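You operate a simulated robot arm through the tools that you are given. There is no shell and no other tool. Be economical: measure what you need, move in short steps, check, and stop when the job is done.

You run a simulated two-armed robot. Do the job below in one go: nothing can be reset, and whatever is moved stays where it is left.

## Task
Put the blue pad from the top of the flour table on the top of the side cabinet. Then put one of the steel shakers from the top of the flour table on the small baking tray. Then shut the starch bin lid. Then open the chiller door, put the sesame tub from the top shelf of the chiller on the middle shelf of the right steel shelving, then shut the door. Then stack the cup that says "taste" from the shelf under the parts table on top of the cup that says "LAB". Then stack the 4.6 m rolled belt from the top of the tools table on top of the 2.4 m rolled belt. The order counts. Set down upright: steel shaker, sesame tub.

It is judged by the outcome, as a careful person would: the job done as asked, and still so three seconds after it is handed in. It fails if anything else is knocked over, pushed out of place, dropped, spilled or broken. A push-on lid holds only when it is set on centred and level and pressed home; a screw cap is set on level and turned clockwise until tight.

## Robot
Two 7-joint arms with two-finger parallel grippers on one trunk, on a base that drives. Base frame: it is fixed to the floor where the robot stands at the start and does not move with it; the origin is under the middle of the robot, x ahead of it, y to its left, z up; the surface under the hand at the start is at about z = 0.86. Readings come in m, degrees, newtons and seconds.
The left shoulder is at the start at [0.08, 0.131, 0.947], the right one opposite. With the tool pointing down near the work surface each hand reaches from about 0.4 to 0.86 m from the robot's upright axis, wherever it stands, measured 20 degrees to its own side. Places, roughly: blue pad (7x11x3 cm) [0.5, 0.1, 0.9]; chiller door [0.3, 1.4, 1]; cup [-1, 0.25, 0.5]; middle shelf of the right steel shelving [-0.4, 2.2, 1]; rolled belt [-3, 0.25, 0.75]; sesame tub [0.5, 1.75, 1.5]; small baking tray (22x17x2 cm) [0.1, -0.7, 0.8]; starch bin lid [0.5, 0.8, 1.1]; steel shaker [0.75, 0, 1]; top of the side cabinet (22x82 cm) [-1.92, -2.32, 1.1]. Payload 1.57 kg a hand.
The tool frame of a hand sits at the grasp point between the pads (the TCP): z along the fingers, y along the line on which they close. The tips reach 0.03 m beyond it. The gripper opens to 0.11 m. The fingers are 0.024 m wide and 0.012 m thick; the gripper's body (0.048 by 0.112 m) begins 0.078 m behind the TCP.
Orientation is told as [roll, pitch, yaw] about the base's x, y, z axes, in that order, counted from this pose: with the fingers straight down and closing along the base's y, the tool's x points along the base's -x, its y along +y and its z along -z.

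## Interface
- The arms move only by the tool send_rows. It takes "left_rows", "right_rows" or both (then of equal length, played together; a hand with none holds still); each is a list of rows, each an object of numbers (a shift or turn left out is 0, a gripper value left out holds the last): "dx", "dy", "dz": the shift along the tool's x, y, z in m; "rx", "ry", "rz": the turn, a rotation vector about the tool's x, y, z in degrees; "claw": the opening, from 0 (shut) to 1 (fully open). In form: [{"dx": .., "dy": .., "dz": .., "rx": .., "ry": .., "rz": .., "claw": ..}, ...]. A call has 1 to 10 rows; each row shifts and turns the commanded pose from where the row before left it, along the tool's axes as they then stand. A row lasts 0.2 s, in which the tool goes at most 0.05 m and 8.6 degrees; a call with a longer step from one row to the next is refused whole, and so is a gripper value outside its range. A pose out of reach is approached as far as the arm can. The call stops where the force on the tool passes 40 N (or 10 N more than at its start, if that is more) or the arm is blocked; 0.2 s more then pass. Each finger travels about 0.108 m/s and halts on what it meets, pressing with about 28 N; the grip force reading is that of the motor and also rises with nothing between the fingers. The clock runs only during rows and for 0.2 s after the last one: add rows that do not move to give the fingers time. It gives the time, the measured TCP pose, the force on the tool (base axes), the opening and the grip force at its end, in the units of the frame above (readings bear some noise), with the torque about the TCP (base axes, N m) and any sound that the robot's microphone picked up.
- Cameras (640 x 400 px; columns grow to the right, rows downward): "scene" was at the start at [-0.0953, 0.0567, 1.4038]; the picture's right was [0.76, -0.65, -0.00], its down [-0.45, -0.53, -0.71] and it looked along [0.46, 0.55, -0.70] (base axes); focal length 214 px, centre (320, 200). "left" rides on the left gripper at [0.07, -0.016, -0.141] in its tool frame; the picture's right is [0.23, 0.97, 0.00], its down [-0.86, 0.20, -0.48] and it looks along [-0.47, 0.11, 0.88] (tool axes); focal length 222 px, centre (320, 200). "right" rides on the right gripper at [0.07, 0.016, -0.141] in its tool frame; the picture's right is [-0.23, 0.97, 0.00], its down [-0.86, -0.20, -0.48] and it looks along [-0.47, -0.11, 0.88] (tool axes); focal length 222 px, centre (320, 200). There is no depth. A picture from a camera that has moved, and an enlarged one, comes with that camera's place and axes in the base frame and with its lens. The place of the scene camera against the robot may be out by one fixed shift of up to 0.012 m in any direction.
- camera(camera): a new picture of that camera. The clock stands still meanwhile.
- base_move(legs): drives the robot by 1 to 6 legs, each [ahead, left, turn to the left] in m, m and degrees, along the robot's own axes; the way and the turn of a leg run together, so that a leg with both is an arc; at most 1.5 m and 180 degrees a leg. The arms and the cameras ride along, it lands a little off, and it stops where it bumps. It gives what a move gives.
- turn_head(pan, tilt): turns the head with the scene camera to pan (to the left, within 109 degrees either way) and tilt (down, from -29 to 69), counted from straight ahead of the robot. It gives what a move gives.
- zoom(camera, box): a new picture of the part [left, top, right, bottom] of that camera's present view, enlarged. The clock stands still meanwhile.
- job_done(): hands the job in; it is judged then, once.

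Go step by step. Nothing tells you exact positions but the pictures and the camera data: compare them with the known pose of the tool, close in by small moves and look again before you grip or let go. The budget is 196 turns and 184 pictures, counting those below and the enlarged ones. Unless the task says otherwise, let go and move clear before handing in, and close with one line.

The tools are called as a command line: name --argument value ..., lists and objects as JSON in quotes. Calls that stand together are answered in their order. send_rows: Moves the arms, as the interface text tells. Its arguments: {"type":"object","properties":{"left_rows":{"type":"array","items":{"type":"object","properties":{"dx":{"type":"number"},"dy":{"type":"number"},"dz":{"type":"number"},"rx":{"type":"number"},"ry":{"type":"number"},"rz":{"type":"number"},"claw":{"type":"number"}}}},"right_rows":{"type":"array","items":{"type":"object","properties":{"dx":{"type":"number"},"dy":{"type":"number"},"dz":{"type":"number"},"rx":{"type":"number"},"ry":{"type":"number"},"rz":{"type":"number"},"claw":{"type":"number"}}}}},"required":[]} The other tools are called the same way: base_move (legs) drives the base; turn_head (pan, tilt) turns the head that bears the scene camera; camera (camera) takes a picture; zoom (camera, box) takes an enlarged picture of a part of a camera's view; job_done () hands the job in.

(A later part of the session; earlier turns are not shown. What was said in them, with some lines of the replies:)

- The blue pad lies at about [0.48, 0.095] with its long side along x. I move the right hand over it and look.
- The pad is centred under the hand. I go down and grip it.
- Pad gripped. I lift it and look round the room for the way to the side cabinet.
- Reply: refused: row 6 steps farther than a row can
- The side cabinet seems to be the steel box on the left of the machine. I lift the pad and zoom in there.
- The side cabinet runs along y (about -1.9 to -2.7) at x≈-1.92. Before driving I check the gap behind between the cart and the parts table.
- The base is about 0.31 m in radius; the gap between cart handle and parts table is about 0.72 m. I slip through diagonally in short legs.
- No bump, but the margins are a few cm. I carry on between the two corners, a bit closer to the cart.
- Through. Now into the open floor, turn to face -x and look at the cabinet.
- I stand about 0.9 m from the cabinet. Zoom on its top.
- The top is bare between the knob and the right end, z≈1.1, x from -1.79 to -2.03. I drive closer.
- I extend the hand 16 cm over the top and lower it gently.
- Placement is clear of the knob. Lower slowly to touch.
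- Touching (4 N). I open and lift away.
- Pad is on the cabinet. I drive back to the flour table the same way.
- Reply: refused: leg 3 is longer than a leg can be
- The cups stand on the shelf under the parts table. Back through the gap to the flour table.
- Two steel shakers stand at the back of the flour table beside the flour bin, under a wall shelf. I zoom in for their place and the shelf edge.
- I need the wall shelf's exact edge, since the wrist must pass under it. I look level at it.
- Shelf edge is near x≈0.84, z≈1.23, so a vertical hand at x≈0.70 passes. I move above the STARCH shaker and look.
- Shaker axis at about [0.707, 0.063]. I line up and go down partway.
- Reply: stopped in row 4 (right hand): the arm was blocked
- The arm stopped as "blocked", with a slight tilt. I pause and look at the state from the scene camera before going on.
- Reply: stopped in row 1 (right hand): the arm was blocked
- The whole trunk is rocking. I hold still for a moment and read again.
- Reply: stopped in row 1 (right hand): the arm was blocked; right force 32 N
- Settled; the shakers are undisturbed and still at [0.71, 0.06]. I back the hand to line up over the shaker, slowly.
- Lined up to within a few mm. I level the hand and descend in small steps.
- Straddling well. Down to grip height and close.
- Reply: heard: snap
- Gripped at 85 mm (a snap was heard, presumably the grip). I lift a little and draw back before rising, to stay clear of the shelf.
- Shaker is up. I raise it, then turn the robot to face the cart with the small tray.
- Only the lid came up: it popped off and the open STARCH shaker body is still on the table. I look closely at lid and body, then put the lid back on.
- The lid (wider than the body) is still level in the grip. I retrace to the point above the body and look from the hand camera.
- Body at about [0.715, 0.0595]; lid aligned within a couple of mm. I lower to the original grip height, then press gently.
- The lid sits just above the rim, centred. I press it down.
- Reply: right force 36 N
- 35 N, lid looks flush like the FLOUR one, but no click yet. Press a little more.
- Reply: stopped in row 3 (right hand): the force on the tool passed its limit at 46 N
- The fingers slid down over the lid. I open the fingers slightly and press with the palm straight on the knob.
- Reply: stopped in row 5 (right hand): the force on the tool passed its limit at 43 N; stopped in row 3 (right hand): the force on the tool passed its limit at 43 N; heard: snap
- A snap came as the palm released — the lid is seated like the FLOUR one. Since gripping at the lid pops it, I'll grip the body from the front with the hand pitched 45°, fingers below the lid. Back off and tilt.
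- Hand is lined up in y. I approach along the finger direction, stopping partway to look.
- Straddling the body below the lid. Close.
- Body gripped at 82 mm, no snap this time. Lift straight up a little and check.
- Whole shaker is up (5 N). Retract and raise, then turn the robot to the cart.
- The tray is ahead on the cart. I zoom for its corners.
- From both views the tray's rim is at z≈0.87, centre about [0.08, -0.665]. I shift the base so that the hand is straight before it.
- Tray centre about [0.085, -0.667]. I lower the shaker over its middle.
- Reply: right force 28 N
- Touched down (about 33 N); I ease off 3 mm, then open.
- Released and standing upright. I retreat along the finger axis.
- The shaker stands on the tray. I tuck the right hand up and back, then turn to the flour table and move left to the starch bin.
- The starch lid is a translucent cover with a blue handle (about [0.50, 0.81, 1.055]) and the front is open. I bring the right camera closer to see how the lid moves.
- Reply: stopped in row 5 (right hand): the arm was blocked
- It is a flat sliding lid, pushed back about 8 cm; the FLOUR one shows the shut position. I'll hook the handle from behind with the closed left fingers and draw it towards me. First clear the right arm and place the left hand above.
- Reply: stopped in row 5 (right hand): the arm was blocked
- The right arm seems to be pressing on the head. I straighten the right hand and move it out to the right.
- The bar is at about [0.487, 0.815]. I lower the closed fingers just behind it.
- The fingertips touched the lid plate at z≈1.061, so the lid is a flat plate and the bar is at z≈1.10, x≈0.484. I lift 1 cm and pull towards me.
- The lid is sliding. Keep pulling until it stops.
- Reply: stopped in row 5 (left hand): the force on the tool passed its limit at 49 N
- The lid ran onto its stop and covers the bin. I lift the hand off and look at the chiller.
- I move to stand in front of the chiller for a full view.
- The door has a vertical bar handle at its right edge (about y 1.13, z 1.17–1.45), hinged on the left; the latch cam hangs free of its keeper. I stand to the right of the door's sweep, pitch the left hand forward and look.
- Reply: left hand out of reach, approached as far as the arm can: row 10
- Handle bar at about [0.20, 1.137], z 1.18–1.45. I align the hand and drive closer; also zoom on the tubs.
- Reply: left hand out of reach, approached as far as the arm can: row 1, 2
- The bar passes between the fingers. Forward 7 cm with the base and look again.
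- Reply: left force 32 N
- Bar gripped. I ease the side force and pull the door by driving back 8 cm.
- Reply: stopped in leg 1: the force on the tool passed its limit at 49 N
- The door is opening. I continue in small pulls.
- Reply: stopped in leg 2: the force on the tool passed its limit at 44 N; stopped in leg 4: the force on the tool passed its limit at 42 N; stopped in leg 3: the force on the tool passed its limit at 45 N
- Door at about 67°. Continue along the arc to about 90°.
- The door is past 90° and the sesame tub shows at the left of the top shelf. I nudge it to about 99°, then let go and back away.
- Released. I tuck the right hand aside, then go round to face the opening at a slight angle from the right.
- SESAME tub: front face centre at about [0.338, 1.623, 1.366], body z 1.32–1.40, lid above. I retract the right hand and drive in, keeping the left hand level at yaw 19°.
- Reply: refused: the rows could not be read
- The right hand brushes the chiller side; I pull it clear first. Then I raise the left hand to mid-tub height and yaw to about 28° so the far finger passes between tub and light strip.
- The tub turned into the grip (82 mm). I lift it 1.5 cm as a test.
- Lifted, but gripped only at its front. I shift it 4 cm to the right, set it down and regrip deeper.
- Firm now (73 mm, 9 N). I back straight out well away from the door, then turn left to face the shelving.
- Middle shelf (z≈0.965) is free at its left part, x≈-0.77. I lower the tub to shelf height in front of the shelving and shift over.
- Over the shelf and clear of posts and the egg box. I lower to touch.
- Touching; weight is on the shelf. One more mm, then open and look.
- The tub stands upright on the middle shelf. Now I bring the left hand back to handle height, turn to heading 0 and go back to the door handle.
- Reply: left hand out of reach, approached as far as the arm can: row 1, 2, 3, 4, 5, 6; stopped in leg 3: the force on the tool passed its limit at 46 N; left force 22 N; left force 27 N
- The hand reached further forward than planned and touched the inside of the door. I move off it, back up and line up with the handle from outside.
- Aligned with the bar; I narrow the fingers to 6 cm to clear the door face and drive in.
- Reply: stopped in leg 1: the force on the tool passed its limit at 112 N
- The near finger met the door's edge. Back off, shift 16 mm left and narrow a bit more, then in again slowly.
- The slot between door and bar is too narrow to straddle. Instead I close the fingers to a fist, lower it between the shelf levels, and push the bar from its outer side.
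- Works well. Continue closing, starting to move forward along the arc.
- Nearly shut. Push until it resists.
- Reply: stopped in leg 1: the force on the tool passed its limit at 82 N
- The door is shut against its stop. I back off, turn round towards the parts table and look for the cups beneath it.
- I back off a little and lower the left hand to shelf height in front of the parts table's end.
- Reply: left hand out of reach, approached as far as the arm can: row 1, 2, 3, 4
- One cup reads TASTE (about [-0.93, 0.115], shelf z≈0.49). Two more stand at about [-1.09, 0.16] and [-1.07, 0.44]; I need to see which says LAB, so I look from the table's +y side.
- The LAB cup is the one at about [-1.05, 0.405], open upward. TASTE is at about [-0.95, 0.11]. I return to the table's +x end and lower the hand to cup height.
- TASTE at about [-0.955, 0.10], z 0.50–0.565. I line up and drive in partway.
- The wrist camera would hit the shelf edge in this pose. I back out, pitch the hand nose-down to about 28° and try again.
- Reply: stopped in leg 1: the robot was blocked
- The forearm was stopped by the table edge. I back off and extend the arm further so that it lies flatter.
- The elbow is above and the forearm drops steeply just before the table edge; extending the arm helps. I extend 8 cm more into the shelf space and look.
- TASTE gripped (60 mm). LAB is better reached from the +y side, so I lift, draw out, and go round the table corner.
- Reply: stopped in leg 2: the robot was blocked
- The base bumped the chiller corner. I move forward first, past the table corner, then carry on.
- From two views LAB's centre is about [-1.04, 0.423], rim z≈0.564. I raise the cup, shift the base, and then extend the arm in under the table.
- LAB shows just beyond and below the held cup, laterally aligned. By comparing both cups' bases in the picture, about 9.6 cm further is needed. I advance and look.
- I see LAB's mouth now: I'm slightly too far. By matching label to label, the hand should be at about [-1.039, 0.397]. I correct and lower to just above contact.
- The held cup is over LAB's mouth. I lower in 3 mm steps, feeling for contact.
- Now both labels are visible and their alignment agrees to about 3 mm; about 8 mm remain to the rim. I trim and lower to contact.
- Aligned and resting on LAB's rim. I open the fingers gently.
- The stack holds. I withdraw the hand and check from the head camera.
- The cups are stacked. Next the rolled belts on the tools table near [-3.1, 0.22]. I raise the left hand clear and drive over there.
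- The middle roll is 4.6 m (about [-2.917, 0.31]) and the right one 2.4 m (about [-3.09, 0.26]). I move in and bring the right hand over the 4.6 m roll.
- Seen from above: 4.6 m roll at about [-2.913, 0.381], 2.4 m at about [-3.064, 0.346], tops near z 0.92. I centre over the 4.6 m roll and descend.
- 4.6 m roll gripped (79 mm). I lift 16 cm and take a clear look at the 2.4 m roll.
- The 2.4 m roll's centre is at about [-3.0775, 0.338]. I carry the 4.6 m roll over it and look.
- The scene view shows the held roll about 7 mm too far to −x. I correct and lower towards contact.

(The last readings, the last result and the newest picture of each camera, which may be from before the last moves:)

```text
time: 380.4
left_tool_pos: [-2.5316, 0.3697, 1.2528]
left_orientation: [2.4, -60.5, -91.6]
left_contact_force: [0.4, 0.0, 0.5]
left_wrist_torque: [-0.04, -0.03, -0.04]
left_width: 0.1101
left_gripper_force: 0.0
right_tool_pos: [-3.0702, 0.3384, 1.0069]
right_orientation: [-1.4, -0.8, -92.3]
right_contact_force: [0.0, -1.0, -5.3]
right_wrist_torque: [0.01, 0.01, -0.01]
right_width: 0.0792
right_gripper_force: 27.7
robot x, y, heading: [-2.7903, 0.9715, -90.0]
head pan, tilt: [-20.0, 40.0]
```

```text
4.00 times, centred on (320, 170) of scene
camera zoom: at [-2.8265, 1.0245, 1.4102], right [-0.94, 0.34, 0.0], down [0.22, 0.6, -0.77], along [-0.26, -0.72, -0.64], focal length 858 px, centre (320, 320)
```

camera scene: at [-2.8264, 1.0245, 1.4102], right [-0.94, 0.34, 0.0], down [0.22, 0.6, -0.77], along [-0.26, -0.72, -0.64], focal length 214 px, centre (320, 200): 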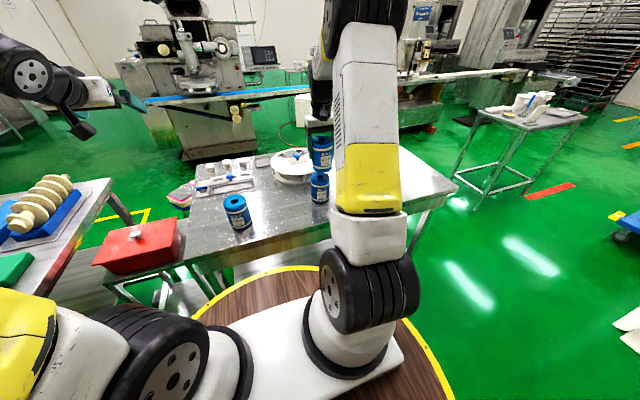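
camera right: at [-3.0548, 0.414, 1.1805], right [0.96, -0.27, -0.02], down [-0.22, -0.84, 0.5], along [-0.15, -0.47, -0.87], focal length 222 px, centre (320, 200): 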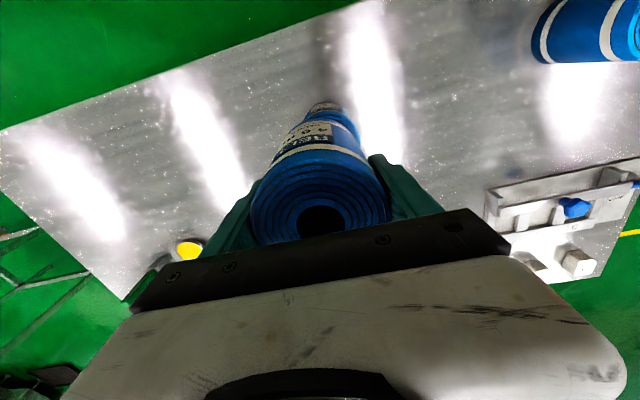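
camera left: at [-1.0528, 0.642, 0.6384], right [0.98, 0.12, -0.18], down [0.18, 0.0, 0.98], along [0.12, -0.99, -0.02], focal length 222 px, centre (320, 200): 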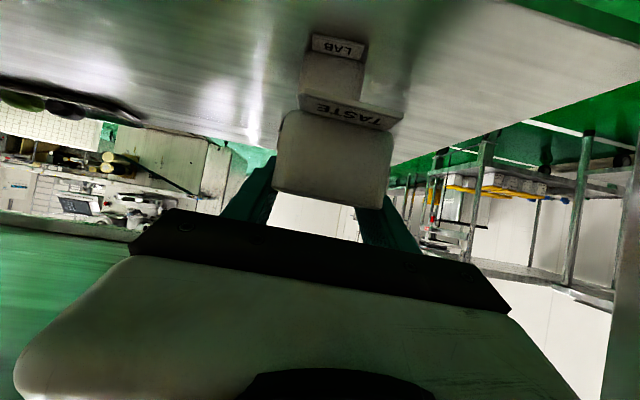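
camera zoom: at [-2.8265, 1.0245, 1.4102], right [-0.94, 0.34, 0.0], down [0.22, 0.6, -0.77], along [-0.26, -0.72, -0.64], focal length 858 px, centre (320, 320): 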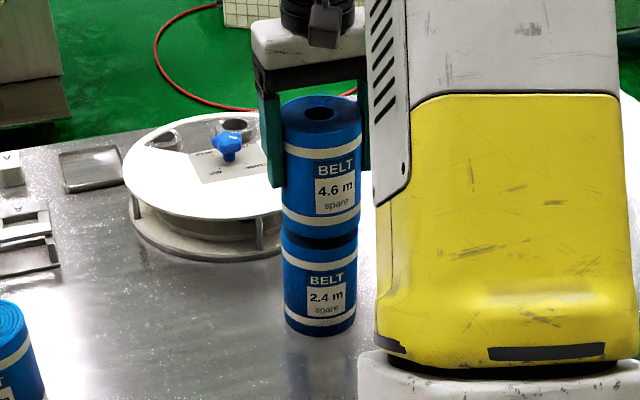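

Aligned; about 12 mm to go.

send_rows --right_rows '[{"dz": 0.004}, {"dz": 0.003}, {"dz": 0.002}, {"dz": 0.002}, {}]'

```text
time: 381.6
left_tool_pos: [-2.5312, 0.3699, 1.2525]
left_orientation: [2.5, -60.5, -91.6]
left_contact_force: [0.1, 0.4, 0.0]
left_wrist_torque: [0.0, 0.03, 0.02]
left_width: 0.11
left_gripper_force: 0.1
right_tool_pos: [-3.0706, 0.3382, 0.9959]
right_orientation: [-1.4, -0.9, -92.3]
right_contact_force: [-0.1, 0.8, -4.0]
right_wrist_torque: [-0.02, -0.03, -0.01]
right_width: 0.0792
right_gripper_force: 28.1
robot x, y, heading: [-2.7931, 0.9693, -89.8]
head pan, tilt: [-20.0, 40.0]
```

send_rows --right_rows '[{"dz": 0.002}, {"dz": 0.002}, {"dz": 0.002}, {}]'

zoom --camera "scene" --box '[280, 140, 360, 220]'

```text
time: 382.6
left_tool_pos: [-2.5316, 0.3719, 1.2521]
left_orientation: [2.3, -60.6, -91.5]
left_contact_force: [-1.1, 0.6, 0.9]
left_wrist_torque: [0.0, -0.02, 0.02]
left_width: 0.11
left_gripper_force: 0.0
right_tool_pos: [-3.0703, 0.3389, 0.9923]
right_orientation: [-1.2, -1.2, -92.4]
right_contact_force: [-0.1, 2.0, 27.6]
right_wrist_torque: [0.04, -1.2, -0.01]
right_width: 0.0795
right_gripper_force: 28.6
robot x, y, heading: [-2.7871, 0.9659, -90.2]
head pan, tilt: [-20.0, 40.0]
```

```text
5.00 times, centred on (320, 180) of scene
camera zoom: at [-2.8261, 1.0256, 1.4101], right [-0.94, 0.34, 0.0], down [0.22, 0.6, -0.77], along [-0.26, -0.72, -0.64], focal length 1072 px, centre (320, 300)
```

zoom: 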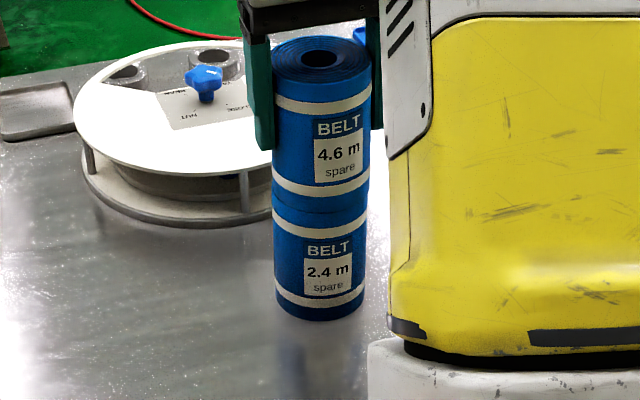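

Firm contact and well aligned. I ease off 2 mm and open the fingers.

send_rows --right_rows '[{"dz": -0.0015}, {"dz": -0.001}, {}]'

send_rows --right_rows '[{"claw": 0.8}, {"claw": 0.9}, {"claw": 1}, {}]'

zoom --camera "scene" --box '[280, 140, 360, 220]'

```text
time: 383.4
left_tool_pos: [-2.5324, 0.3705, 1.2534]
left_orientation: [2.4, -60.5, -91.7]
left_contact_force: [-0.6, 0.1, 0.0]
left_wrist_torque: [0.02, 0.0, -0.01]
left_width: 0.1102
left_gripper_force: 0.1
right_tool_pos: [-3.0714, 0.3397, 0.9925]
right_orientation: [-1.3, -0.7, -92.3]
right_contact_force: [0.9, -4.2, 4.6]
right_wrist_torque: [-0.42, -0.44, -0.08]
right_width: 0.0791
right_gripper_force: 28.2
robot x, y, heading: [-2.7867, 0.9737, -89.9]
head pan, tilt: [-20.0, 40.0]
```

```text
time: 384.4
left_tool_pos: [-2.5317, 0.3699, 1.2517]
left_orientation: [2.3, -60.5, -91.6]
left_contact_force: [0.1, 0.2, -0.3]
left_wrist_torque: [0.02, 0.0, 0.04]
left_width: 0.1101
left_gripper_force: 0.2
right_tool_pos: [-3.0713, 0.3392, 0.9927]
right_orientation: [-1.3, -0.8, -92.3]
right_contact_force: [-0.3, -1.0, 0.6]
right_wrist_torque: [-0.01, 0.0, 0.0]
right_width: 0.1102
right_gripper_force: 0.1
robot x, y, heading: [-2.7848, 0.9687, -89.9]
head pan, tilt: [-20.0, 40.0]
```

```text
5.00 times, centred on (320, 180) of scene
camera zoom: at [-2.8264, 1.0247, 1.4102], right [-0.94, 0.34, 0.0], down [0.22, 0.6, -0.77], along [-0.26, -0.72, -0.64], focal length 1072 px, centre (320, 300)
```

zoom: 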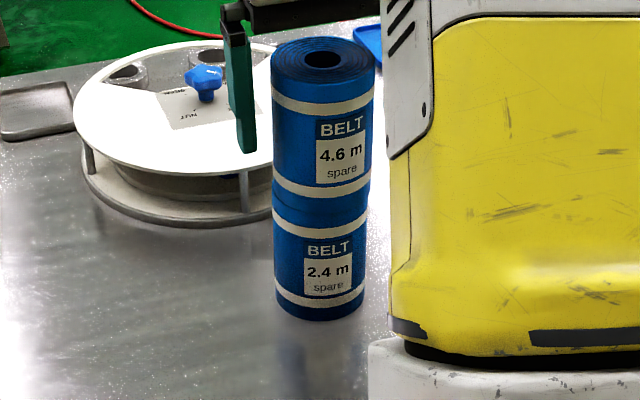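

Stable. I lift the hand straight up and clear, then take a last look.

send_rows --right_rows '[{"dz": -0.02}, {"dz": -0.03}, {"dz": -0.04}, {"dz": -0.04}, {"dz": -0.04}, {"dz": -0.03, "dx": 0.03}, {"dx": 0.045}, {"dx": 0.045}]'

zoom --camera "scene" --box '[220, 120, 380, 240]'

```text
time: 386.2
left_tool_pos: [-2.5309, 0.3687, 1.2516]
left_orientation: [2.4, -60.5, -91.5]
left_contact_force: [0.2, -0.6, 0.0]
left_wrist_torque: [0.0, 0.02, 0.02]
left_width: 0.1099
left_gripper_force: 0.1
right_tool_pos: [-3.0605, 0.4617, 1.1914]
right_orientation: [-1.3, -0.7, -92.4]
right_contact_force: [-0.1, -0.2, -0.7]
right_wrist_torque: [0.04, -0.03, 0.0]
right_width: 0.1099
right_gripper_force: 0.1
robot x, y, heading: [-2.7888, 0.9679, -90.1]
head pan, tilt: [-20.0, 40.0]
```

```text
3.33 times, centred on (300, 180) of scene
camera zoom: at [-2.8264, 1.0241, 1.4102], right [-0.94, 0.34, 0.0], down [0.22, 0.6, -0.77], along [-0.26, -0.72, -0.64], focal length 715 px, centre (387, 267)
```

zoom: 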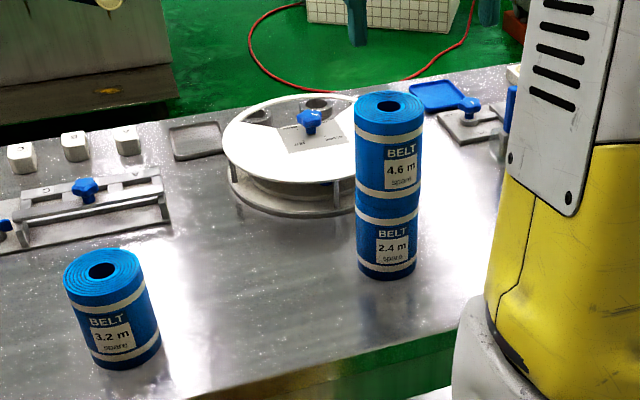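

The belts are stacked, the other items are placed, and both hands are clear, so I hand the job in.

job_done

```text
The job is handed in.
```

I did all six tasks in the order asked and handed the job in: the blue pad, the steel shaker, the starch bin lid, the sesame tub with the chiller door shut again, the taste cup on the LAB cup, and the 4.6 m belt on the 2.4 m belt. The first time I gripped the STARCH shaker its lid came off; I pressed the lid back on before setting the shaker on the tray.
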